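You operate a simulated robot arm through the tools that you are given. There is no shell and no other tool. Be economical: measure what you need, move in short steps, check, and stop when the job is done.

You run a simulated two-armed robot. Do the job below in one go: nothing can be reset, and whatever is moved stays where it is left.

Task
The calendar still says May. Change it to Monday the 1st of June.
Fine: stand the May block on the dresser. Set down upright: month block.

The check looks at the end state, three seconds after you hand in, the way a careful person would. Anything else that was tipped, shoved, dropped, spilled or broken makes it a failure.

Robot
Two 7-joint arms with fingered hands on one trunk that stands fixed in place. Base frame: the origin is at the foot of the trunk, x ahead of it, y to its left, z up; the work surface is at about z = 780. Units: mm, degrees, N and s.
The left shoulder is at [70, 142, 1139], the right one opposite. With the tool pointing down near the work surface each hand reaches from about 380 to 780 mm from the base axis, measured 20 degrees to its own side. Payload 3.6 kg a hand.
The tool frame of a hand sits at the grasp point between the pads (the TCP): z along the fingers, y along the line on which they close. The tips reach 25 mm beyond it. The gripper opens to 88 mm. The gripper's body begins 29 mm behind the TCP. The gripper is a hand of 5 fingers: y runs from the thumb to the fingers, the wrist lies at [-13, -97, -162] in the tool frame, and closing takes about 1.5 s.
Orientation is told as [roll, pitch, yaw] about the base's x, y, z axes, in that order, counted from this pose: with the fingers straight down and the wrist toward the robot, the tool's x, y and z point along [0, 1, 0], [1, 0, 0] and [0, 0, -1] of the base frame.

Tools
- The arms move only by the tool step_arm. It takes "left_targets", "right_targets" or both (then of equal length, played together; a hand with none holds still); each is a list that holds one entry, the list of rows, each a list of 7 numbers: the shift along the base's x, y, z in units of 25 mm (1.0 is 25 mm), then the turn, a rotation vector about the base's x, y, z in units of 4 degrees (1.0 is 4 degrees), then the gripper command, from -1 (shut) to 1 (fully open), values between in proportion. In form: [[[dx, dy, dz, wx, wy, wz, hand], ...]]. A call has 1 to 20 rows; each row shifts and turns the commanded pose from where the row before left it. A call with a number of a shift or a turn outside -1 to 1 is refused whole. Each row takes 0.2 s and may step no farther than 50 mm and 8.6 degrees from the row before; otherwise, or with a gripper value out of range, the whole call is refused. Where a pose cannot be reached the arm comes as near as it can. A force on the tool above 70 N (or 10 N above the force at the start of the call, whichever is more), or a blocked arm, ends the call early, and 0.2 s more pass. Each finger travels about 72 mm/s and halts on what it meets, pressing with about 30 N; the grip force reading is that of the motor and also rises with nothing between the fingers. The clock runs only during rows and for 0.2 s after the last one: add rows that do not move to give the fingers time. The reply holds the time, the measured pose of the TCP, the force on the tool along the base axes, the opening and the grip force, in the units named above and with some noise, with the torque about the TCP (base axes, N m) and any sound that the robot's microphone picked up.
- Cameras (640 x 400 px; columns grow to the right, rows downward): "scene" is now at [112.4, -48.9, 1373]; the picture's right is [-0.55, -0.83, 0.00], its down [-0.47, 0.31, -0.83] and it looks along [0.69, -0.46, -0.56] (base axes); focal length 343 px, centre (320, 200). "left" rides on the left gripper at [-59, -79, -105] in its tool frame; the picture's right is [-0.73, -0.32, 0.61], its down [0.62, -0.68, 0.38] and it looks along [0.29, 0.66, 0.70] (tool axes); focal length 234 px, centre (320, 200). "right" rides on the right gripper at [59, -79, -105] in its tool frame; the picture's right is [-0.73, 0.32, -0.61], its down [-0.62, -0.68, 0.38] and it looks along [-0.29, 0.66, 0.70] (tool axes); focal length 234 px, centre (320, 200). There is no depth. A picture from a camera that has moved, and an enlarged one, comes with that camera's place and axes in the base frame and with its lens. The place of the scene camera against the robot may be out by one fixed shift of up to 18 mm in any direction.
- camera(camera): a new picture of that camera. The clock stands still meanwhile.
- raise_lower(by): slides the trunk up (or, below 0, down) by that many mm; the arms and the scene camera ride with it, the base frame stays. It gives what a move gives, with no picture.
- set_grasp(shape, hand): the hand has 5 fingers and takes this shape, open, in about a second: jaw (thumb against the fingers, like two jaws); tri (thumb and two fingers); tip (a fingertip pinch); poke (one finger out to press); point (the index stretched); flat (the hand flat); cup (the hand cupped); fist (a fist). The gripper value then closes the fingers along that shape, each until it touches; the sizes above hold for jaw. It gives what a move gives, with no picture.
- turn_head(pan, tilt): turns the head with the scene camera to pan (to the left, within 86 degrees either way) and tilt (down, from -29 to 69), counted from straight ahead of the robot. It gives what a move gives.
- inspect(camera, box): a new picture of the part [left, top, right, bottom] of that camera's present view, enlarged. The clock stands still meanwhile.
- close_job(): hands the job in; it is judged then, once.

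Work in short steps. Places have to be worked out from the pictures, the camera data and where the tool is seen: move nearer, look again, correct. Check each grasp and each placing, and mend what went wrong. You have 120 turns and 74 pictures in all, those below and enlarged ones among them. Open the grippers and draw the arms clear of the work before you hand the job in, unless the task says otherwise; then end with one line.

The tools are called after "Call:" as a command line: name --argument value ..., lists and objects as JSON in quotes. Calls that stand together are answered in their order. step_arm: Moves the arms, as the interface text tells. Its arguments: {"type":"object","properties":{"left_targets":{"type":"array","items":{"type":"array","items":{"type":"array","items":{"type":"number"}}}},"right_targets":{"type":"array","items":{"type":"array","items":{"type":"array","items":{"type":"number"}}}}},"required":[]} The other tools are called the same way: raise_lower (by) slides the trunk up or down; set_grasp (shape, hand) gives the hand a shape; turn_head (pan, tilt) turns the head that bears the scene camera; camera (camera) takes a picture; inspect (camera, box) takes an enlarged picture of a part of a camera's view; close_job () hands the job in.

At the start:

```text
time_s: 0.0
left_position: [557.0, -102.9, 1192.5]
left_tcp_rot: [0.0, 0.1, 0.1]
left_force: [-0.2, -0.3, 0.0]
left_moment: [0.03, 0.02, 0.03]
left_opening: 87.7
left_finger_force: 0.1
left_shape: jaw
right_position: [329.4, -436.5, 1159.0]
right_tcp_rot: [0.0, 0.0, 0.0]
right_force: [0.1, 0.2, -0.2]
right_moment: [-0.02, 0.0, -0.01]
right_opening: 87.9
right_finger_force: 0.0
right_shape: jaw
trunk travel left (down, up): [-675.0, 265.0]
head pan, tilt: [-33.7, 34.4]
```

scene: 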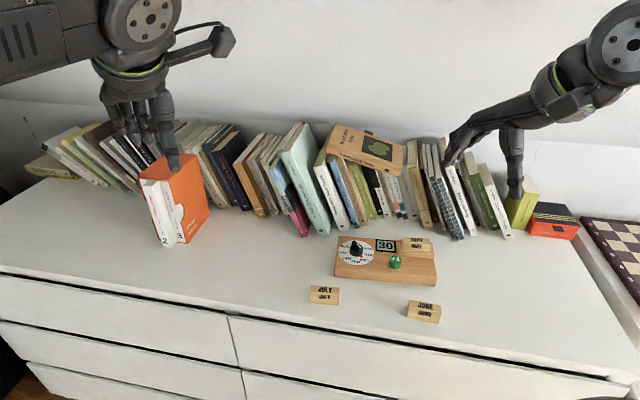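
right: 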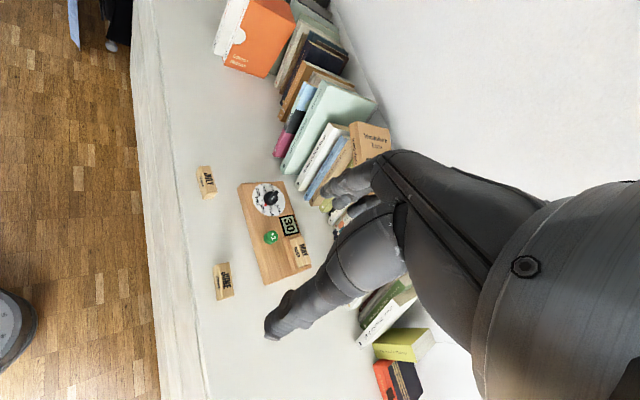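
left: 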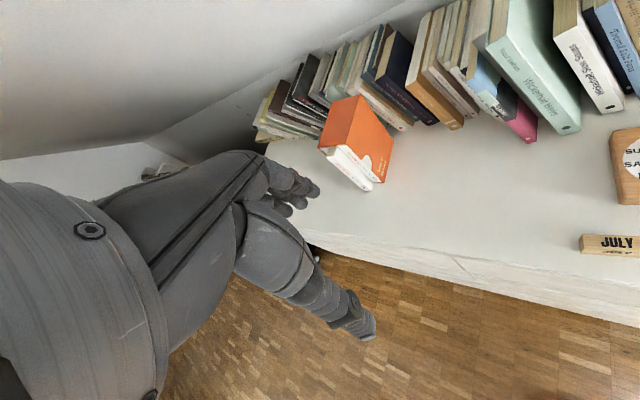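

I see a calendar board with a weekday dial, a "30" display, a green +1 button and a month block in a slot. I'll take enlarged looks first.

Call:
inspect --camera "scene" --box '[300, 220, 460, 330]'

Call:
inspect --camera "right" --box '[180, 150, 340, 310]'

```text
3.64 times, centred on (380, 275) of scene
camera zoom: at [112.4, -48.9, 1373.0], right [-0.55, -0.83, 0.0], down [-0.47, 0.31, -0.83], along [0.69, -0.46, -0.56], focal length 1246 px, centre (102, -73)
```

zoom: 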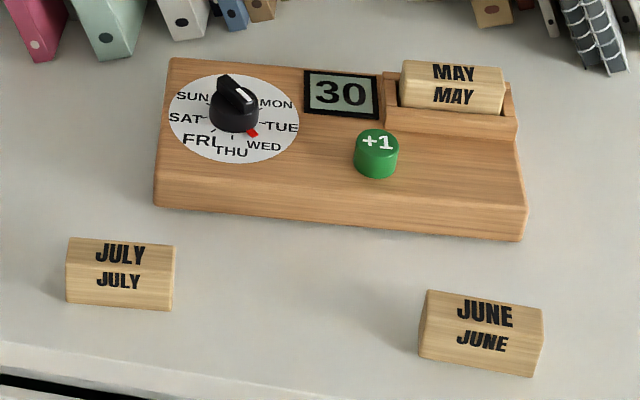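

```text
2.50 times, centred on (260, 230) of right
camera zoom: at [251.4, -377.9, 1263.8], right [0.32, -0.73, 0.61], down [-0.68, -0.62, -0.38], along [0.66, -0.29, -0.7], focal length 585 px, centre (470, 125)
```

zoom: 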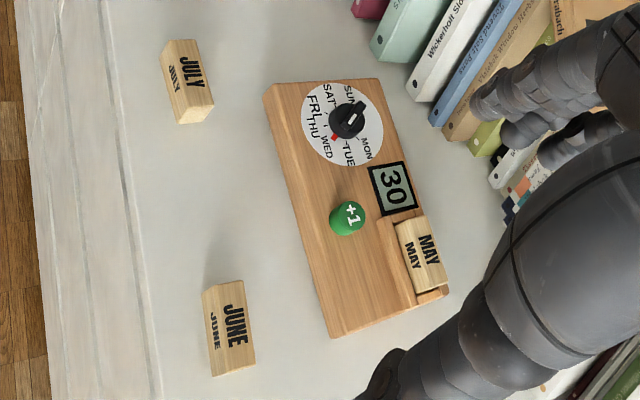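

From both views I judge May at about (515,-575), June (385,-460), button (495,-500) and knob (570,-445), with the board's depth axis along about (0.76,-0.65). I move the right hand above May at yaw -40, staying high, for a closer look.

Call:
step_arm --right_targets '[[[0.6, -0.4, -0.5, 0, 0, -1, 1], [0.6, -0.4, -0.5, 0, 0, -1, 1], [0.6, -0.4, -0.5, 0, 0, -1, 1], [0.6, -0.4, -0.5, 0, 0, -1, 1], [0.6, -0.4, -0.5, 0, 0, -1, 1], [0.6, -0.4, -0.5, 0, 0, -1, 1], [0.6, -0.4, -0.5, 0, 0, -1, 1], [0.6, -0.4, -0.5, 0, 0, -1, 1], [0.6, -0.4, -0.5, 0, 0, -1, 1], [0.6, -0.4, -0.5, 0, 0, -1, 1]]]'

Call:
camera --camera "right"

Call:
camera --camera "scene"

```text
time_s: 2.2
left_position: [559.6, -104.6, 1191.9]
left_tcp_rot: [-0.1, 0.0, 0.0]
left_force: [0.2, -0.3, 0.4]
left_moment: [-0.02, -0.04, 0.0]
left_opening: 87.4
left_finger_force: 0.2
left_shape: jaw
right_position: [480.4, -537.5, 1032.2]
right_tcp_rot: [0.0, 0.0, -40.1]
right_force: [0.4, 0.2, -0.5]
right_moment: [0.0, -0.01, 0.02]
right_opening: 87.7
right_finger_force: 0.1
right_shape: jaw
trunk travel left (down, up): [-675.0, 265.0]
head pan, tilt: [-33.7, 34.4]
```

```text
68 pictures are left
camera right: at [458.7, -441.8, 1137.5], right [-0.22, -0.76, 0.61], down [-0.92, -0.04, -0.38], along [0.32, -0.65, -0.7], focal length 234 px, centre (320, 200)
```

right: 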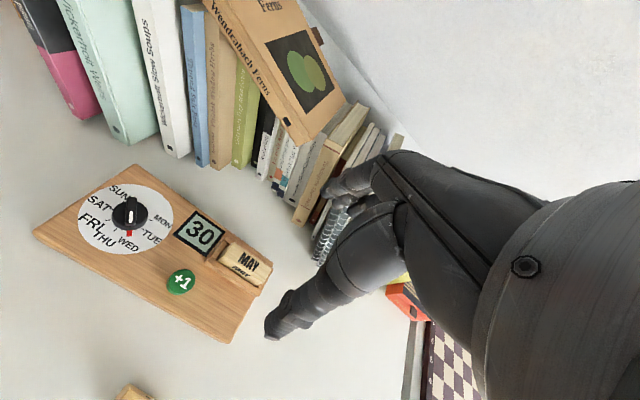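

```text
67 pictures are left
camera scene: at [113.6, -49.6, 1372.9], right [-0.55, -0.83, 0.0], down [-0.47, 0.31, -0.82], along [0.69, -0.46, -0.57], focal length 343 px, centre (320, 200)
```

scene: 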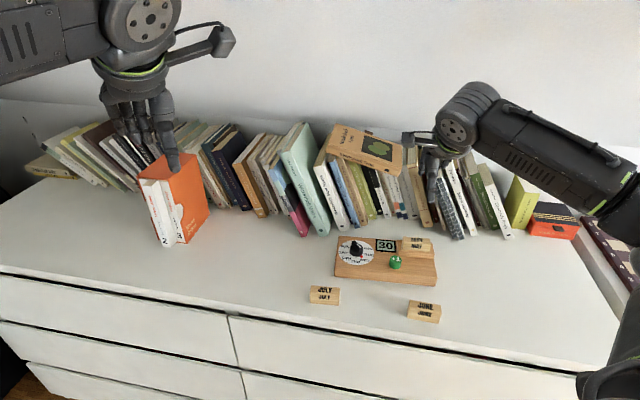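

The hand hovers well. I zoom in to locate May, the button and the knob precisely from this pose.

Call:
inspect --camera "right" --box '[30, 160, 290, 350]'

```text
2.11 times, centred on (160, 255) of right
camera zoom: at [458.7, -441.8, 1137.5], right [-0.22, -0.76, 0.61], down [-0.92, -0.04, -0.38], along [0.32, -0.65, -0.7], focal length 493 px, centre (657, 84)
```

zoom: 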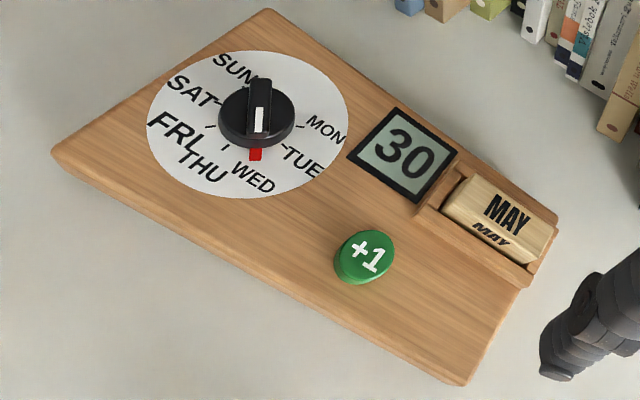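

WED is the pointer's present setting. Triangulated: knob top (568,-448,833), button top (493,-495,826), May top (502,-566,844). I zoom closer on the slot to see how much of the block stands clear.

Call:
inspect --camera "scene" --box '[390, 228, 446, 263]'

Call:
inspect --camera "right" --box '[190, 220, 286, 280]'

```text
11.43 times, centred on (418, 246) of scene
camera zoom: at [113.6, -49.6, 1372.9], right [-0.55, -0.83, 0.0], down [-0.47, 0.31, -0.82], along [0.69, -0.46, -0.57], focal length 3917 px, centre (-800, -320)
```

zoom: 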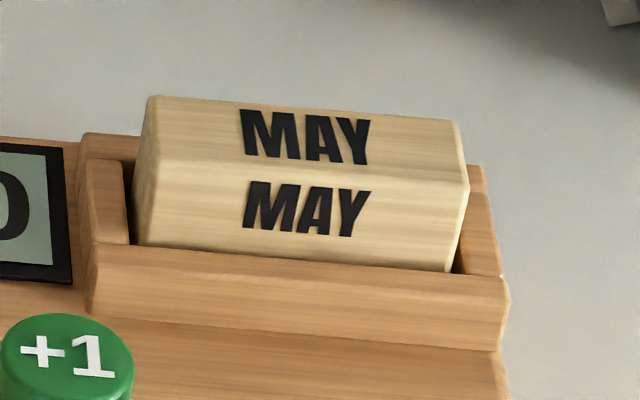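

```text
6.67 times, centred on (238, 250) of right
camera zoom: at [458.7, -441.8, 1137.5], right [-0.22, -0.76, 0.61], down [-0.92, -0.04, -0.38], along [0.32, -0.65, -0.7], focal length 1561 px, centre (867, -133)
```

zoom: 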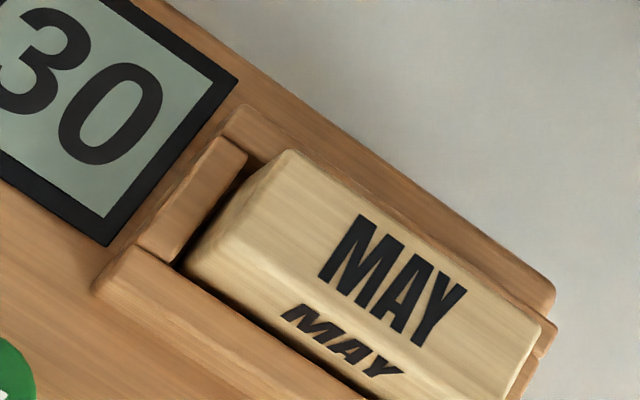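

The May block stands about 19 mm proud of the slot rails, 65 x 25 mm, aligned at yaw about -41. I descend to z≈890 straight above it.

Call:
step_arm --right_targets '[[[0.144, -0.197, -0.947, 0, 0, -0.04, 1], [0.144, -0.197, -0.947, 0, 0, -0.04, 1], [0.144, -0.197, -0.947, 0, 0, -0.04, 1], [0.144, -0.197, -0.947, 0, 0, -0.04, 1], [0.144, -0.197, -0.947, 0, 0, -0.04, 1], [0.144, -0.197, -0.947, 0, 0, -0.04, 1]]]'

Call:
camera --camera "right"

Call:
inspect --camera "scene" --box '[340, 160, 500, 290]'

```text
time_s: 3.6
left_position: [557.8, -103.1, 1193.1]
left_tcp_rot: [0.0, -0.1, 0.0]
left_force: [0.9, -0.7, -0.8]
left_moment: [0.02, -0.03, 0.0]
left_opening: 87.8
left_finger_force: 0.0
left_shape: jaw
right_position: [501.5, -566.0, 888.7]
right_tcp_rot: [-0.1, 0.0, -41.0]
right_force: [-0.5, -0.3, 0.0]
right_moment: [-0.01, -0.01, -0.01]
right_opening: 87.7
right_finger_force: 0.1
right_shape: jaw
trunk travel left (down, up): [-675.0, 265.0]
head pan, tilt: [-33.7, 34.4]
```

```text
63 pictures are left
camera right: at [481.6, -471.3, 995.0], right [-0.23, -0.76, 0.61], down [-0.92, -0.02, -0.38], along [0.31, -0.65, -0.7], focal length 234 px, centre (320, 200)
```

right: 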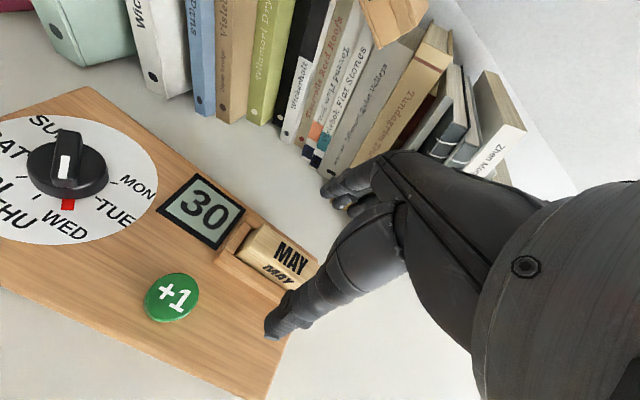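

```text
3.08 times, centred on (420, 225) of scene
camera zoom: at [113.0, -49.4, 1372.9], right [-0.55, -0.83, 0.0], down [-0.47, 0.31, -0.83], along [0.69, -0.46, -0.56], focal length 1054 px, centre (12, 123)
```

zoom: 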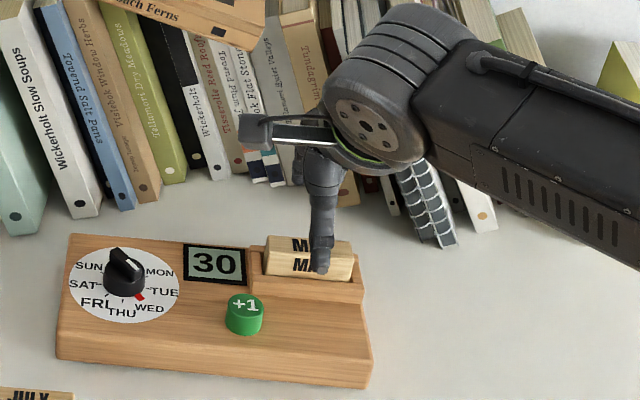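

The hand is centred over May within 3 mm. I descend 33 mm, with a small correction, so the tips sit just above the rails.

Call:
step_arm --right_targets '[[[-0.05, -0.04, -0.65, 0, 0, 0, 1], [-0.05, -0.04, -0.65, 0, 0, 0, 1], [0, 0, 0, 0, 0, 0, 1]]]'

Call:
inspect --camera "right" --box '[190, 150, 430, 350]'

Call:
inspect --camera "scene" --box '[380, 190, 460, 270]'

```text
time_s: 4.4
left_position: [559.0, -103.8, 1192.2]
left_tcp_rot: [0.0, 0.1, 0.1]
left_force: [-1.2, -0.5, 0.6]
left_moment: [0.01, -0.03, -0.05]
left_opening: 87.7
left_finger_force: 0.0
left_shape: jaw
right_position: [498.9, -568.3, 858.7]
right_tcp_rot: [-0.1, 0.0, -41.0]
right_force: [-0.4, -0.5, 0.8]
right_moment: [0.04, 0.01, -0.03]
right_opening: 87.9
right_finger_force: 0.1
right_shape: jaw
trunk travel left (down, up): [-675.0, 265.0]
head pan, tilt: [-33.7, 34.4]
```

```text
2.00 times, centred on (310, 250) of right
camera zoom: at [478.7, -472.2, 963.6], right [-0.23, -0.76, 0.61], down [-0.92, -0.02, -0.38], along [0.31, -0.65, -0.7], focal length 468 px, centre (340, 100)
```

zoom: 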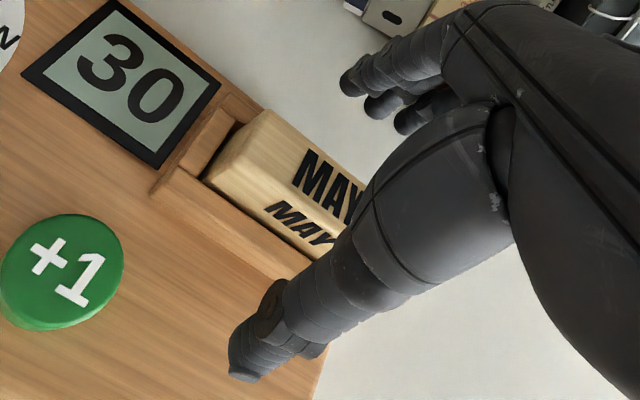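

```text
5.00 times, centred on (420, 230) of scene
camera zoom: at [112.3, -48.6, 1373.0], right [-0.55, -0.83, 0.0], down [-0.47, 0.31, -0.83], along [0.69, -0.46, -0.56], focal length 1714 px, centre (-180, 50)
```

zoom: 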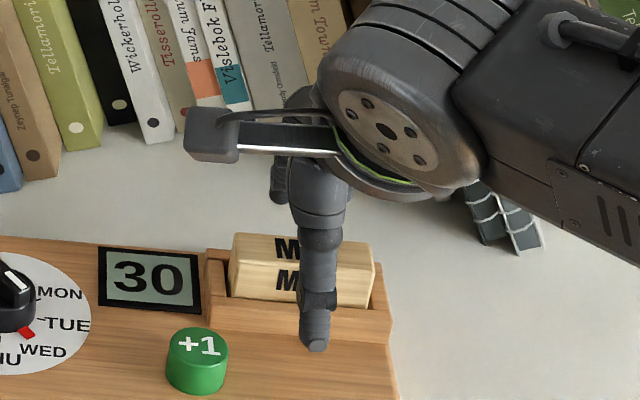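

Thumb and fingers straddle the block. I lower 4 mm more and close on it.

Call:
step_arm --right_targets '[[[0, 0, -0.16, 0, 0, 0, 1], [0, 0, 0, 0, 0, 0, 0], [0, 0, 0, 0, 0, 0, -0.3], [0, 0, 0, 0, 0, 0, -0.6], [0, 0, 0, 0, 0, 0, -1], [0, 0, 0, 0, 0, 0, -1], [0, 0, 0, 0, 0, 0, -1], [0, 0, 0, 0, 0, 0, -1], [0, 0, 0, 0, 0, 0, -1]]]'

Call:
inspect --camera "scene" --box '[380, 190, 460, 270]'

Call:
inspect --camera "right" --box '[190, 150, 430, 350]'

```text
time_s: 6.4
left_position: [557.1, -102.0, 1193.3]
left_tcp_rot: [0.0, 0.0, 0.0]
left_force: [-0.5, -0.2, 0.6]
left_moment: [0.02, 0.03, 0.01]
left_opening: 87.5
left_finger_force: 0.1
left_shape: jaw
right_position: [498.6, -567.1, 854.8]
right_tcp_rot: [0.0, 0.0, -41.1]
right_force: [-1.4, 2.0, -0.5]
right_moment: [0.04, 0.04, 0.04]
right_opening: 16.4
right_finger_force: 29.2
right_shape: jaw
trunk travel left (down, up): [-675.0, 265.0]
head pan, tilt: [-33.7, 34.4]
```

```text
5.00 times, centred on (420, 230) of scene
camera zoom: at [112.2, -48.7, 1373.0], right [-0.55, -0.83, 0.0], down [-0.47, 0.31, -0.83], along [0.69, -0.46, -0.56], focal length 1714 px, centre (-180, 50)
```

zoom: 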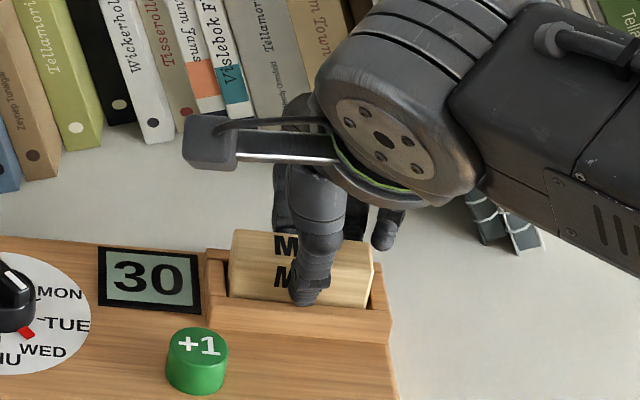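

```text
2.00 times, centred on (310, 250) of right
camera zoom: at [478.6, -472.0, 959.9], right [-0.23, -0.76, 0.61], down [-0.92, -0.02, -0.38], along [0.31, -0.65, -0.7], focal length 468 px, centre (340, 100)
```

zoom: 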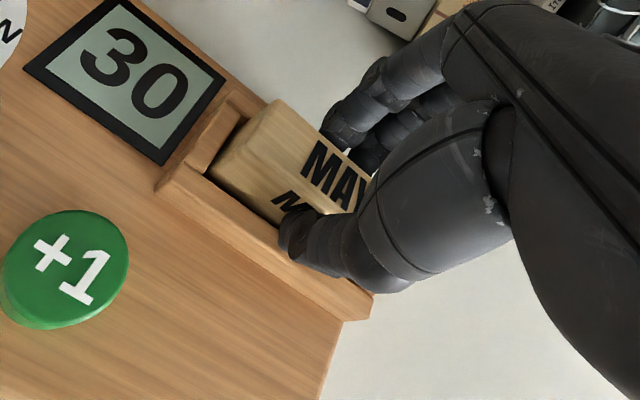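

The hand holds the block (opening 16, force 29). I lift straight up 60 mm and check.

Call:
step_arm --right_targets '[[[0, 0, 0.3, 0, 0, 0, -1], [0, 0, 0.5, 0, 0, 0, -1], [0, 0, 0.8, 0, 0, 0, -1], [0, 0, 0.8, 0, 0, 0, -1]]]'

Call:
inspect --camera "scene" --box '[360, 170, 460, 270]'

Call:
camera --camera "right"

```text
time_s: 7.4
left_position: [558.7, -101.3, 1193.2]
left_tcp_rot: [0.1, 0.1, 0.0]
left_force: [-0.7, 0.4, 1.0]
left_moment: [0.01, 0.04, 0.04]
left_opening: 87.7
left_finger_force: 0.0
left_shape: jaw
right_position: [498.9, -567.6, 915.2]
right_tcp_rot: [0.0, 0.0, -41.0]
right_force: [-0.3, 0.1, 0.5]
right_moment: [0.02, 0.0, 0.01]
right_opening: 15.8
right_finger_force: 30.3
right_shape: jaw
trunk travel left (down, up): [-675.0, 265.0]
head pan, tilt: [-33.7, 34.4]
```

```text
4.00 times, centred on (410, 220) of scene
camera zoom: at [112.4, -48.7, 1373.0], right [-0.55, -0.83, 0.0], down [-0.47, 0.31, -0.83], along [0.69, -0.46, -0.56], focal length 1371 px, centre (-40, 120)
```

zoom: 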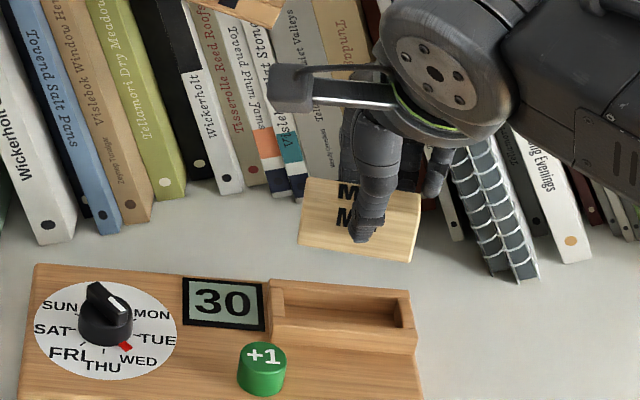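

```text
56 pictures are left
camera right: at [478.3, -472.3, 1020.3], right [-0.23, -0.76, 0.61], down [-0.92, -0.02, -0.38], along [0.31, -0.65, -0.7], focal length 234 px, centre (320, 200)
```

right: 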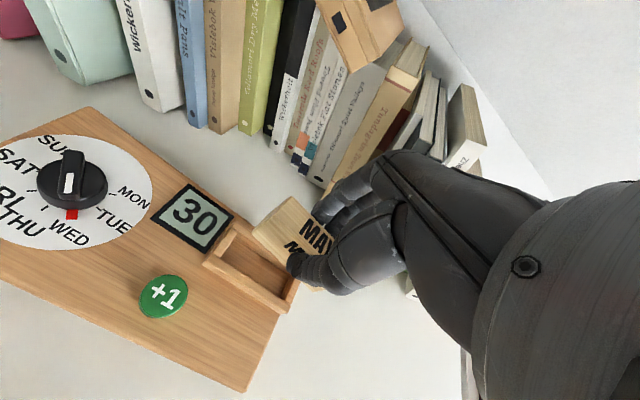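

May is lifted cleanly, tilted only slightly. I carry it over to the free space between the July and June blocks, about (449,-392), which is about 60 mm from the dresser edge.

Call:
step_arm --right_targets '[[[-0.286, 1, 0, 0, 0, 0, -1], [-0.286, 1, 0, 0, 0, 0, -1], [-0.286, 1, 0, 0, 0, 0, -1], [-0.286, 1, 0, 0, 0, 0, -1], [-0.286, 1, 0, 0, 0, 0, -1], [-0.286, 1, 0, 0, 0, 0, -1], [-0.286, 1, 0, 0, 0, 0, -1]]]'

Call:
camera --camera "right"

Call:
inspect --camera "scene" --box '[280, 190, 480, 360]'

```text
time_s: 9.0
left_position: [558.0, -102.7, 1193.1]
left_tcp_rot: [0.0, 0.0, 0.0]
left_force: [0.2, 0.6, 0.5]
left_moment: [0.01, -0.03, 0.0]
left_opening: 87.8
left_finger_force: 0.0
left_shape: jaw
right_position: [449.3, -391.7, 915.9]
right_tcp_rot: [0.1, 0.0, -41.1]
right_force: [-0.7, 0.2, 0.5]
right_moment: [0.01, 0.0, 0.0]
right_opening: 16.1
right_finger_force: 30.0
right_shape: jaw
trunk travel left (down, up): [-675.0, 265.0]
head pan, tilt: [-33.7, 34.4]
```

```text
55 pictures are left
camera right: at [429.1, -296.5, 1020.1], right [-0.23, -0.76, 0.61], down [-0.92, -0.02, -0.38], along [0.31, -0.65, -0.7], focal length 234 px, centre (320, 200)
```

right: 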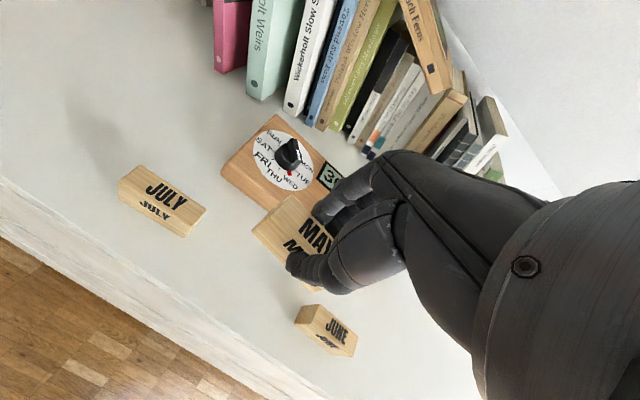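

```text
2.35 times, centred on (380, 275) of scene
camera zoom: at [112.7, -48.2, 1373.0], right [-0.55, -0.83, 0.0], down [-0.47, 0.31, -0.83], along [0.69, -0.46, -0.56], focal length 806 px, centre (179, 24)
```

zoom: 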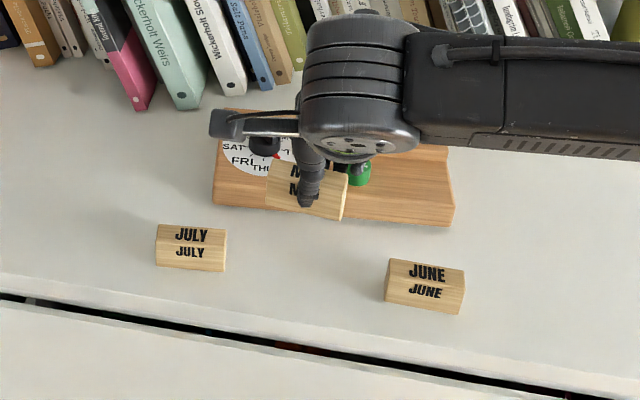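

The block's right end hangs about 4.5° low, so I counter-rotate about the closing axis. Then I descend to just above the dresser; block height is about 39 mm, so I expect contact near TCP z≈830.

Call:
step_arm --right_targets '[[[0, 0, -0.8, -0.42, 0.37, 0, -1], [0, 0, -0.8, -0.43, 0.37, 0, -1], [0, 0, -0.7, 0, 0, 0, -1], [0, 0, -0.5, 0, 0, 0, -1], [0, 0, 0, 0, 0, 0, -1]]]'

Call:
camera --camera "right"

Call:
inspect --camera "scene" --box '[300, 220, 460, 330]'

```text
time_s: 10.2
left_position: [557.9, -103.8, 1192.7]
left_tcp_rot: [0.0, 0.0, 0.1]
left_force: [0.3, 0.0, 0.1]
left_moment: [-0.02, 0.03, 0.02]
left_opening: 87.6
left_finger_force: 0.0
left_shape: jaw
right_position: [449.7, -391.0, 845.4]
right_tcp_rot: [-4.4, 0.0, -40.9]
right_force: [-0.5, 0.3, -0.2]
right_moment: [-0.02, 0.02, 0.0]
right_opening: 16.1
right_finger_force: 29.9
right_shape: jaw
trunk travel left (down, up): [-675.0, 265.0]
head pan, tilt: [-33.7, 34.4]
```

```text
53 pictures are left
camera right: at [434.2, -290.2, 944.9], right [-0.2, -0.72, 0.66], down [-0.94, -0.05, -0.33], along [0.27, -0.69, -0.67], focal length 234 px, centre (320, 200)
```

right: 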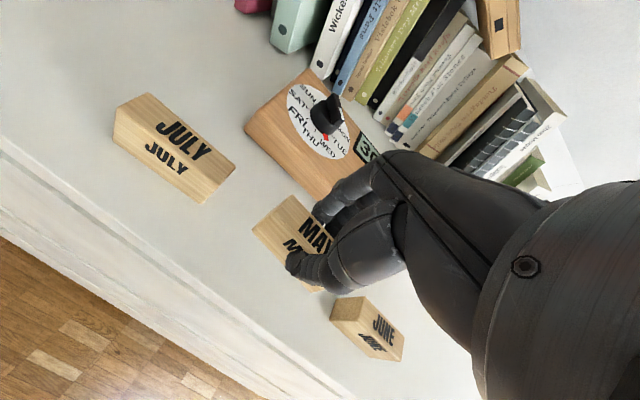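

```text
3.64 times, centred on (380, 275) of scene
camera zoom: at [112.4, -48.8, 1373.0], right [-0.55, -0.83, 0.0], down [-0.47, 0.31, -0.83], along [0.69, -0.46, -0.56], focal length 1246 px, centre (102, -73)
```

zoom: 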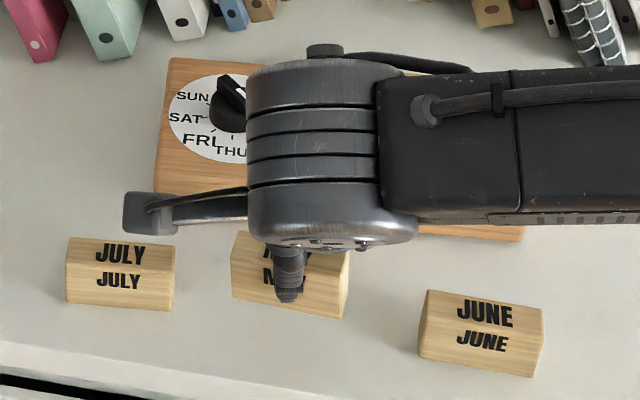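

I need a sharper look at May's tilt relative to the dresser.

Call:
inspect --camera "scene" --box '[345, 270, 401, 305]'

Call:
inspect --camera "right" --box '[230, 170, 350, 310]'

```text
11.43 times, centred on (373, 288) of scene
camera zoom: at [112.4, -48.8, 1373.0], right [-0.55, -0.83, 0.0], down [-0.47, 0.31, -0.83], along [0.69, -0.46, -0.56], focal length 3917 px, centre (-286, -800)
```

zoom: 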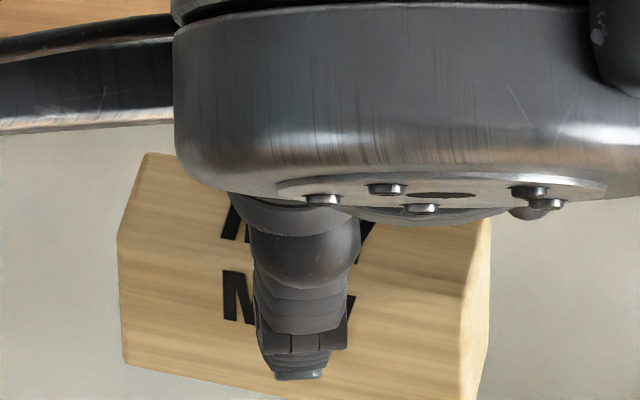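

```text
2.86 times, centred on (290, 240) of right
camera zoom: at [434.2, -290.2, 944.9], right [-0.2, -0.72, 0.66], down [-0.94, -0.05, -0.33], along [0.27, -0.69, -0.67], focal length 669 px, centre (406, 86)
```

zoom: 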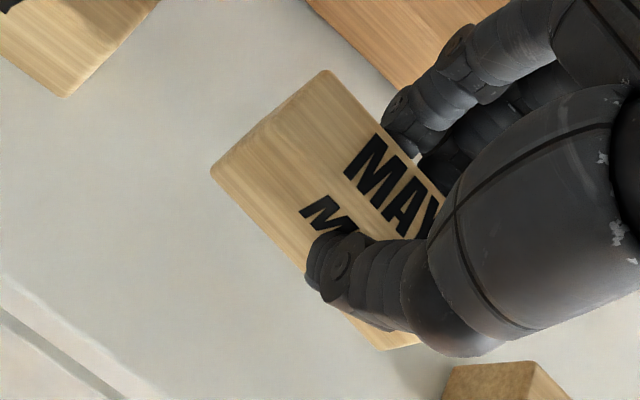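

The vertical edges show there was no roll to correct: the block yawed about 11° in the grip instead. I undo the counter-rotation and lower a little further.

Call:
step_arm --right_targets '[[[0, 0, 0, 0.42, -0.37, 0, -1], [0, 0, 0, 0.43, -0.37, 0, -1], [0, 0, -0.2, 0, 0, 0, -1], [0, 0, 0, 0, 0, 0, -1]]]'

Call:
inspect --camera "scene" --box '[345, 270, 409, 310]'

```text
time_s: 11.2
left_position: [558.3, -102.9, 1192.8]
left_tcp_rot: [0.0, 0.0, 0.1]
left_force: [-0.5, 0.0, 0.0]
left_moment: [0.0, 0.0, 0.02]
left_opening: 87.7
left_finger_force: 0.0
left_shape: jaw
right_position: [448.8, -392.8, 840.3]
right_tcp_rot: [-0.1, 0.1, -40.9]
right_force: [-0.4, 0.1, -0.6]
right_moment: [-0.04, 0.0, -0.01]
right_opening: 16.2
right_finger_force: 30.0
right_shape: jaw
trunk travel left (down, up): [-675.0, 265.0]
head pan, tilt: [-33.7, 34.4]
```

```text
10.00 times, centred on (377, 290) of scene
camera zoom: at [112.4, -48.9, 1373.0], right [-0.55, -0.83, 0.0], down [-0.47, 0.31, -0.83], along [0.69, -0.46, -0.56], focal length 3427 px, centre (-250, -700)
```

zoom: 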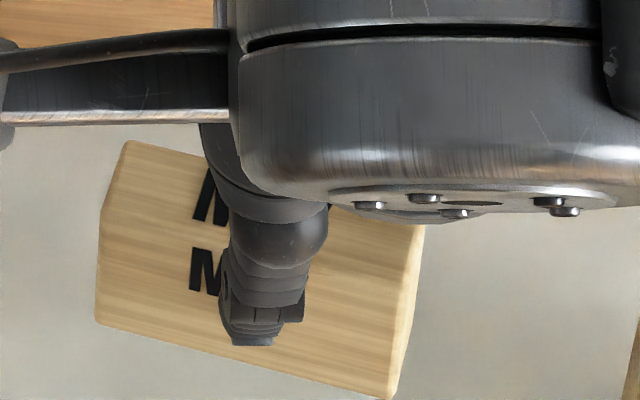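

Now it's nearly vertical. I lower in 2 mm steps, watching for contact.

Call:
step_arm --right_targets '[[[0, 0, -0.08, 0, 0, 0, -1], [0, 0, -0.08, 0, 0, 0, -1], [0, 0, -0.08, 0, 0, 0, -1], [0, 0, -0.08, 0, 0, 0, -1]]]'

```text
time_s: 12.2
left_position: [557.9, -103.4, 1193.4]
left_tcp_rot: [-0.1, 0.0, 0.0]
left_force: [0.1, 0.5, 0.0]
left_moment: [0.0, 0.0, 0.0]
left_opening: 87.7
left_finger_force: 0.0
left_shape: jaw
right_position: [448.6, -391.6, 832.1]
right_tcp_rot: [0.0, 0.0, -41.0]
right_force: [0.1, -0.2, -0.7]
right_moment: [0.0, -0.02, 0.0]
right_opening: 16.2
right_finger_force: 29.9
right_shape: jaw
trunk travel left (down, up): [-675.0, 265.0]
head pan, tilt: [-33.7, 34.4]
```

No contact yet; I keep lowering in small steps.

Call:
step_arm --right_targets '[[[0, 0, -0.06, 0, 0, 0, -1], [0, 0, -0.06, 0, 0, 0, -1]]]'

Call:
step_arm --right_targets '[[[0, 0, -0.05, 0, 0, 0, -1], [0, 0, 0, 0, 0, 0, -1]]]'

Call:
inspect --camera "scene" --box '[345, 275, 409, 315]'

```text
time_s: 12.8
left_position: [558.4, -103.4, 1193.0]
left_tcp_rot: [0.0, 0.0, 0.0]
left_force: [-0.3, -0.1, 0.9]
left_moment: [0.01, 0.03, -0.02]
left_opening: 87.7
left_finger_force: 0.0
left_shape: jaw
right_position: [447.9, -392.4, 829.4]
right_tcp_rot: [0.0, 0.0, -41.0]
right_force: [0.0, 1.0, -1.0]
right_moment: [0.0, 0.0, 0.0]
right_opening: 16.1
right_finger_force: 29.9
right_shape: jaw
trunk travel left (down, up): [-675.0, 265.0]
head pan, tilt: [-33.7, 34.4]
```

```text
time_s: 13.4
left_position: [558.7, -104.4, 1192.6]
left_tcp_rot: [0.0, 0.0, 0.0]
left_force: [0.3, -0.3, 0.3]
left_moment: [-0.03, 0.01, 0.0]
left_opening: 87.8
left_finger_force: 0.0
left_shape: jaw
right_position: [449.5, -392.3, 828.2]
right_tcp_rot: [0.0, -0.1, -41.0]
right_force: [-0.9, 0.3, -0.1]
right_moment: [0.01, -0.03, -0.04]
right_opening: 16.3
right_finger_force: 29.9
right_shape: jaw
trunk travel left (down, up): [-675.0, 265.0]
head pan, tilt: [-33.7, 34.4]
```

```text
10.00 times, centred on (377, 295) of scene
camera zoom: at [112.5, -48.9, 1373.0], right [-0.55, -0.83, 0.0], down [-0.47, 0.31, -0.83], along [0.69, -0.46, -0.56], focal length 3427 px, centre (-250, -750)
```

zoom: 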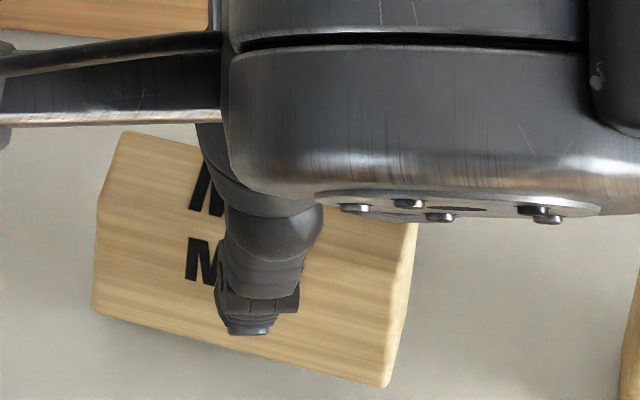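

The face height suggests the block is 32–34 mm tall, so contact should be near TCP z≈824. I continue.

Call:
step_arm --right_targets '[[[0, 0, -0.05, 0, 0, 0, -1], [0, 0, -0.05, 0, 0, 0, -1], [0, 0, 0, 0, 0, 0, -1]]]'

Call:
step_arm --right_targets '[[[0, 0, -0.05, 0, 0, 0, -1], [0, 0, 0, 0, 0, 0, -1]]]'

```text
time_s: 14.2
left_position: [558.2, -103.9, 1192.3]
left_tcp_rot: [0.0, 0.0, 0.0]
left_force: [-0.6, 0.5, -0.2]
left_moment: [0.02, 0.0, -0.03]
left_opening: 87.9
left_finger_force: 0.1
left_shape: jaw
right_position: [448.9, -393.7, 825.9]
right_tcp_rot: [0.1, 0.0, -41.0]
right_force: [-0.2, 0.1, 0.2]
right_moment: [-0.01, -0.01, 0.03]
right_opening: 16.2
right_finger_force: 29.4
right_shape: jaw
trunk travel left (down, up): [-675.0, 265.0]
head pan, tilt: [-33.7, 34.4]
```

```text
time_s: 14.8
left_position: [558.5, -103.3, 1192.1]
left_tcp_rot: [0.0, 0.0, 0.0]
left_force: [0.5, 0.0, 0.4]
left_moment: [0.03, 0.01, -0.01]
left_opening: 87.9
left_finger_force: 0.1
left_shape: jaw
right_position: [448.3, -391.5, 824.3]
right_tcp_rot: [0.1, 0.0, -41.0]
right_force: [0.0, 0.0, -1.7]
right_moment: [0.02, 0.04, 0.02]
right_opening: 16.1
right_finger_force: 29.8
right_shape: jaw
trunk travel left (down, up): [-675.0, 265.0]
head pan, tilt: [-33.7, 34.4]
```

Still almost no force; a few more 1 mm steps.

Call:
step_arm --right_targets '[[[0, 0, -0.04, 0, 0, 0, -1], [0, 0, -0.04, 0, 0, 0, -1], [0, 0, 0, 0, 0, 0, -1]]]'

Call:
inspect --camera "scene" --box '[345, 275, 409, 315]'

```text
time_s: 15.6
left_position: [559.3, -101.5, 1193.0]
left_tcp_rot: [0.0, -0.1, 0.1]
left_force: [-0.1, 0.1, 0.5]
left_moment: [0.02, -0.03, 0.04]
left_opening: 87.8
left_finger_force: 0.0
left_shape: jaw
right_position: [447.9, -392.6, 822.4]
right_tcp_rot: [0.0, 0.0, -41.0]
right_force: [-0.5, -1.0, -0.6]
right_moment: [0.01, 0.0, -0.02]
right_opening: 16.2
right_finger_force: 29.9
right_shape: jaw
trunk travel left (down, up): [-675.0, 265.0]
head pan, tilt: [-33.7, 34.4]
```

```text
10.00 times, centred on (377, 295) of scene
camera zoom: at [112.5, -48.9, 1373.0], right [-0.55, -0.83, 0.0], down [-0.47, 0.31, -0.83], along [0.69, -0.46, -0.56], focal length 3427 px, centre (-250, -750)
```

zoom: 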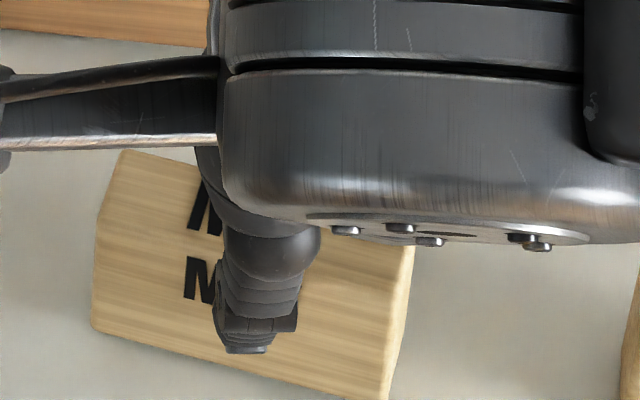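

Block still moves down with the hand, so it's not touching yet; continue.

Call:
step_arm --right_targets '[[[0, 0, -0.04, 0, 0, 0, -1], [0, 0, -0.04, 0, 0, 0, -1], [0, 0, 0, 0, 0, 0, -1]]]'

Call:
step_arm --right_targets '[[[0, 0, -0.04, 0, 0, 0, -1], [0, 0, -0.04, 0, 0, 0, -1], [0, 0, 0, 0, 0, 0, -1]]]'

Call:
camera --camera "right"

```text
time_s: 16.4
left_position: [557.0, -102.6, 1192.2]
left_tcp_rot: [0.0, 0.0, 0.0]
left_force: [-0.2, 0.2, -0.1]
left_moment: [-0.04, 0.0, -0.01]
left_opening: 87.8
left_finger_force: 0.0
left_shape: jaw
right_position: [448.2, -392.2, 821.0]
right_tcp_rot: [0.0, 0.1, -41.0]
right_force: [0.0, 0.9, -0.1]
right_moment: [-0.06, -0.01, 0.01]
right_opening: 16.2
right_finger_force: 29.8
right_shape: jaw
trunk travel left (down, up): [-675.0, 265.0]
head pan, tilt: [-33.7, 34.4]
```

```text
time_s: 17.2
left_position: [557.0, -102.6, 1193.3]
left_tcp_rot: [0.0, 0.0, 0.0]
left_force: [0.3, 0.9, 1.3]
left_moment: [-0.01, 0.0, -0.01]
left_opening: 87.6
left_finger_force: 0.0
left_shape: jaw
right_position: [448.5, -392.9, 818.8]
right_tcp_rot: [0.0, -0.1, -41.0]
right_force: [-0.4, -1.8, 8.6]
right_moment: [-0.06, -0.08, -0.01]
right_opening: 16.5
right_finger_force: 30.0
right_shape: jaw
trunk travel left (down, up): [-675.0, 265.0]
head pan, tilt: [-33.7, 34.4]
```

```text
46 pictures are left
camera right: at [428.1, -296.6, 924.4], right [-0.23, -0.76, 0.61], down [-0.92, -0.02, -0.39], along [0.31, -0.65, -0.69], focal length 234 px, centre (320, 200)
```

right: 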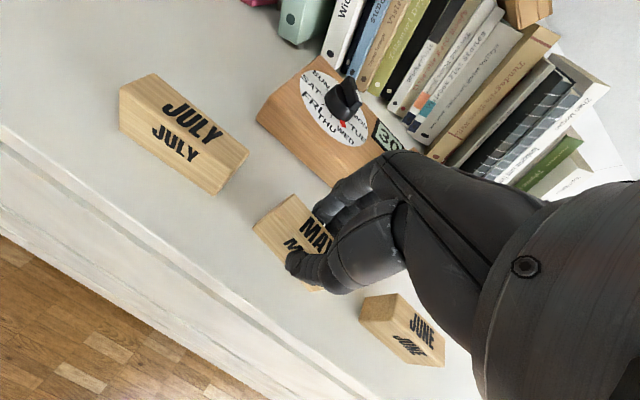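

Contact: 8.6 N up at TCP z≈819, so May is on the dresser. I open gently.

Call:
step_arm --right_targets '[[[0, 0, 0, 0, 0, 0, -0.6], [0, 0, 0, 0, 0, 0, -0.5], [0, 0, 0, 0, 0, 0, -0.3], [0, 0, 0, 0, 0, 0, 0], [0, 0, 0, 0, 0, 0, 0.3], [0, 0, 0, 0, 0, 0, 0.6], [0, 0, 0, 0, 0, 0, 0.6]]]'

Call:
inspect --camera "scene" --box '[300, 220, 460, 330]'

```text
time_s: 18.8
left_position: [557.8, -103.0, 1192.5]
left_tcp_rot: [-0.1, 0.0, 0.1]
left_force: [0.1, 0.5, 0.1]
left_moment: [0.0, -0.03, -0.01]
left_opening: 88.0
left_finger_force: 0.1
left_shape: jaw
right_position: [450.4, -393.4, 818.2]
right_tcp_rot: [0.1, 0.0, -41.0]
right_force: [-0.3, -0.2, -0.1]
right_moment: [0.03, 0.03, 0.03]
right_opening: 70.3
right_finger_force: 0.1
right_shape: jaw
trunk travel left (down, up): [-675.0, 265.0]
head pan, tilt: [-33.7, 34.4]
```

```text
3.64 times, centred on (380, 275) of scene
camera zoom: at [112.6, -48.9, 1373.0], right [-0.55, -0.83, 0.0], down [-0.47, 0.31, -0.83], along [0.69, -0.46, -0.56], focal length 1246 px, centre (102, -73)
```

zoom: 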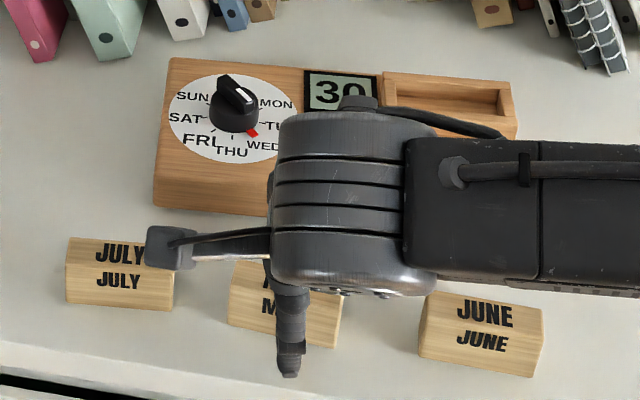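

May stands free. I raise the hand straight up, then move over toward the June block, keeping high.

Call:
step_arm --right_targets '[[[0, 0, 0.6, 0, 0, 0, 0.8], [0, 0, 1, 0, 0, 0, 1], [0, 0, 1, 0, 0, 0, 1], [0, 0, 1, 0, 0, 0, 1], [0, 0, 1, 0, 0, 0, 1], [-0.67, -0.68, 0, 0, 0, 0, 1], [-0.67, -0.68, 0, 0, 0, 0, 1], [-0.67, -0.68, 0, 0, 0, 0, 1], [-0.67, -0.68, 0, 0, 0, 0, 1], [0, 0, 0, 0, 0, 0, 1]]]'

Call:
camera --camera "right"

Call:
inspect --camera "scene" --box '[300, 220, 460, 330]'

```text
time_s: 21.0
left_position: [559.2, -103.4, 1193.0]
left_tcp_rot: [0.0, -0.1, 0.0]
left_force: [-0.4, 0.1, -0.3]
left_moment: [-0.02, 0.0, 0.02]
left_opening: 87.7
left_finger_force: 0.2
left_shape: jaw
right_position: [383.7, -461.4, 932.4]
right_tcp_rot: [0.0, 0.0, -41.0]
right_force: [-0.2, 0.4, -0.3]
right_moment: [-0.04, -0.01, 0.02]
right_opening: 87.7
right_finger_force: 0.0
right_shape: jaw
trunk travel left (down, up): [-675.0, 265.0]
head pan, tilt: [-33.7, 34.4]
```

```text
44 pictures are left
camera right: at [362.6, -365.3, 1037.6], right [-0.23, -0.76, 0.61], down [-0.92, -0.02, -0.38], along [0.31, -0.65, -0.7], focal length 234 px, centre (320, 200)
```

right: 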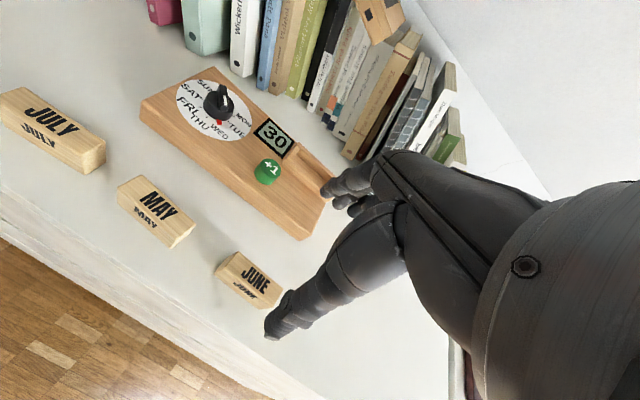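

```text
3.64 times, centred on (380, 275) of scene
camera zoom: at [113.1, -48.7, 1372.9], right [-0.55, -0.83, 0.0], down [-0.47, 0.31, -0.83], along [0.69, -0.46, -0.56], focal length 1246 px, centre (102, -73)
```

zoom: 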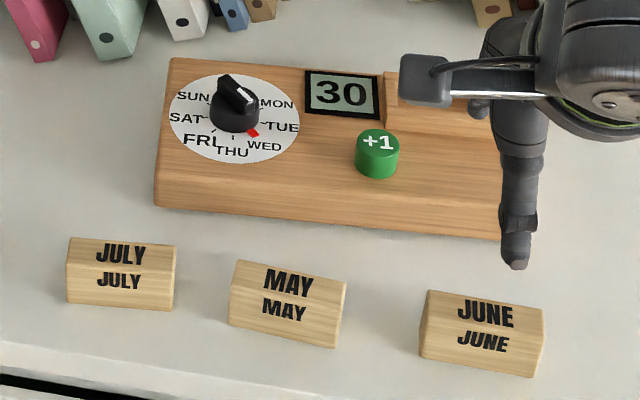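

May stands upright on the dresser. I zoom on June for its exact centre and yaw.

Call:
inspect --camera "right" --box '[205, 240, 301, 320]'

```text
5.00 times, centred on (253, 280) of right
camera zoom: at [362.6, -365.3, 1037.6], right [-0.23, -0.76, 0.61], down [-0.92, -0.02, -0.38], along [0.31, -0.65, -0.7], focal length 1171 px, centre (655, -200)
```

zoom: 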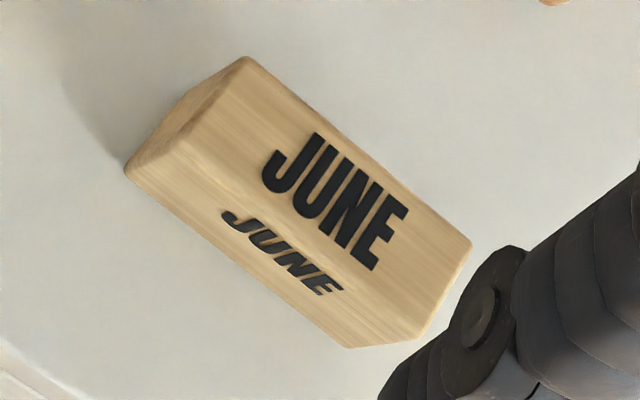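

June's top centre is (377,-469.5), yaw about -46, top z≈808. Since the grip twisted May by about 11°, I pre-turn the tool to yaw -36 so June stays aligned, and descend to z≈840.

Call:
step_arm --right_targets '[[[-0.07, -0.08, -0.8, 0, 0, 0.3, 1], [-0.07, -0.08, -0.8, 0, 0, 0.3, 1], [-0.07, -0.08, -0.8, 0, 0, 0.3, 1], [-0.06, -0.08, -0.8, 0, 0, 0.35, 1], [0, 0, -0.5, 0, 0, 0, 1], [0, 0, 0, 0, 0, 0, 1]]]'

Call:
camera --camera "right"

Call:
inspect --camera "scene" --box '[360, 230, 480, 330]'

```text
time_s: 22.4
left_position: [557.0, -102.2, 1192.0]
left_tcp_rot: [0.0, 0.0, 0.0]
left_force: [-0.4, 0.5, 0.2]
left_moment: [0.02, -0.01, -0.01]
left_opening: 87.8
left_finger_force: 0.0
left_shape: jaw
right_position: [375.3, -468.1, 840.6]
right_tcp_rot: [0.0, 0.1, -35.9]
right_force: [-0.4, -1.1, 0.6]
right_moment: [-0.01, -0.02, -0.01]
right_opening: 87.6
right_finger_force: 0.2
right_shape: jaw
trunk travel left (down, up): [-675.0, 265.0]
head pan, tilt: [-33.7, 34.4]
```

```text
41 pictures are left
camera right: at [346.4, -374.7, 945.5], right [-0.17, -0.78, 0.61], down [-0.92, -0.1, -0.38], along [0.36, -0.62, -0.7], focal length 234 px, centre (320, 200)
```

right: 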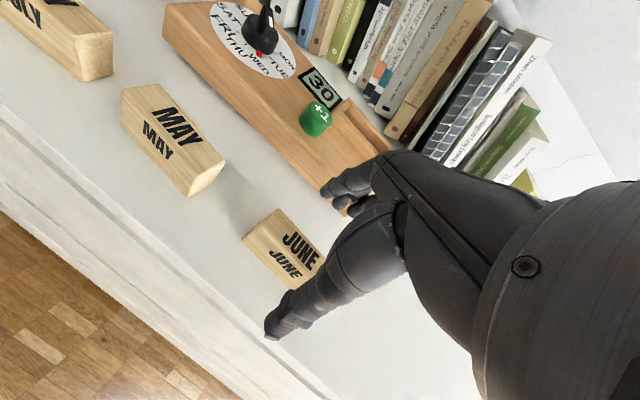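

```text
4.00 times, centred on (420, 280) of scene
camera zoom: at [112.2, -48.8, 1373.0], right [-0.55, -0.83, 0.0], down [-0.47, 0.31, -0.83], along [0.69, -0.46, -0.56], focal length 1371 px, centre (-80, -120)
```

zoom: 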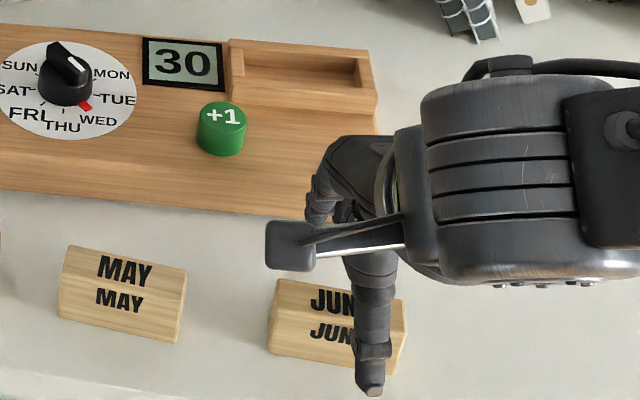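

June is centred about 2.5 mm from the TCP. I correct, descend to z≈819 (same grip depth as May) and close.

Call:
step_arm --right_targets '[[[0.05, -0.04, -0.43, 0, 0, 0, 1], [0.04, -0.03, -0.43, 0, 0, 0, 1], [0, 0, 0, 0, 0, 0, 0], [0, 0, 0, 0, 0, 0, -0.3], [0, 0, 0, 0, 0, 0, -0.6], [0, 0, 0, 0, 0, 0, -1], [0, 0, 0, 0, 0, 0, -1], [0, 0, 0, 0, 0, 0, -1], [0, 0, 0, 0, 0, 0, -1], [0, 0, 0, 0, 0, 0, -1]]]'

Call:
inspect --camera "right" --box '[200, 150, 440, 340]'

```text
time_s: 24.6
left_position: [558.0, -102.9, 1193.1]
left_tcp_rot: [0.0, 0.0, 0.1]
left_force: [0.5, -0.2, 0.0]
left_moment: [-0.02, 0.01, -0.04]
left_opening: 87.9
left_finger_force: 0.1
left_shape: jaw
right_position: [378.1, -469.9, 818.9]
right_tcp_rot: [0.1, 0.0, -36.0]
right_force: [-0.2, 0.8, 1.4]
right_moment: [0.02, 0.01, 0.0]
right_opening: 16.7
right_finger_force: 30.1
right_shape: jaw
trunk travel left (down, up): [-675.0, 265.0]
head pan, tilt: [-33.7, 34.4]
```

```text
2.11 times, centred on (320, 245) of right
camera zoom: at [348.8, -376.9, 924.0], right [-0.17, -0.78, 0.61], down [-0.92, -0.1, -0.38], along [0.36, -0.62, -0.7], focal length 493 px, centre (320, 105)
```

zoom: 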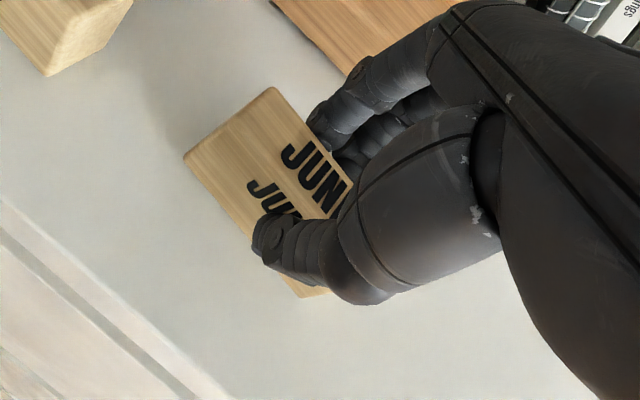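

Gripped (opening 16.7, 30 N). I lift about 110 mm and check how the block sits in the hand.

Call:
step_arm --right_targets '[[[0, 0, 0.4, 0, 0, 0, -1], [0, 0, 0.8, 0, 0, 0, -1], [0, 0, 1, 0, 0, 0, -1], [0, 0, 1, 0, 0, 0, -1], [0, 0, 1, 0, 0, 0, -1], [0, 0, 0, 0, 0, 0, -1]]]'

Call:
inspect --camera "right" --box '[230, 170, 350, 310]'

Call:
inspect --camera "scene" --box '[390, 230, 470, 300]'

```text
time_s: 26.0
left_position: [558.6, -102.8, 1194.1]
left_tcp_rot: [0.0, 0.0, -0.1]
left_force: [-0.1, -1.0, 0.3]
left_moment: [0.02, 0.02, -0.02]
left_opening: 88.3
left_finger_force: 0.0
left_shape: jaw
right_position: [377.1, -469.7, 924.0]
right_tcp_rot: [0.0, 0.0, -36.0]
right_force: [0.3, -0.5, 0.3]
right_moment: [0.02, 0.03, 0.0]
right_opening: 17.2
right_finger_force: 30.1
right_shape: jaw
trunk travel left (down, up): [-675.0, 265.0]
head pan, tilt: [-33.7, 34.4]
```

```text
2.86 times, centred on (290, 240) of right
camera zoom: at [348.5, -376.6, 1028.5], right [-0.17, -0.78, 0.61], down [-0.92, -0.1, -0.38], along [0.36, -0.62, -0.7], focal length 669 px, centre (406, 86)
```

zoom: 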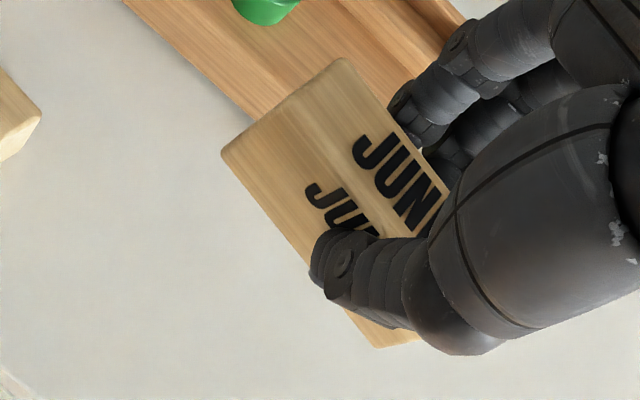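

```text
5.71 times, centred on (430, 265) of scene
camera zoom: at [112.7, -49.2, 1372.9], right [-0.55, -0.83, 0.0], down [-0.47, 0.31, -0.83], along [0.69, -0.46, -0.56], focal length 1958 px, centre (-309, -171)
```

zoom: 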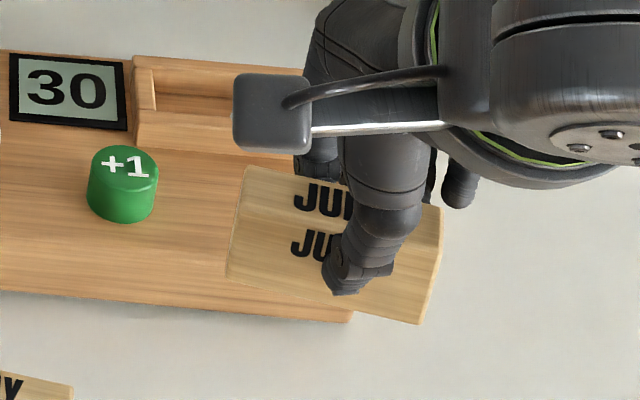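

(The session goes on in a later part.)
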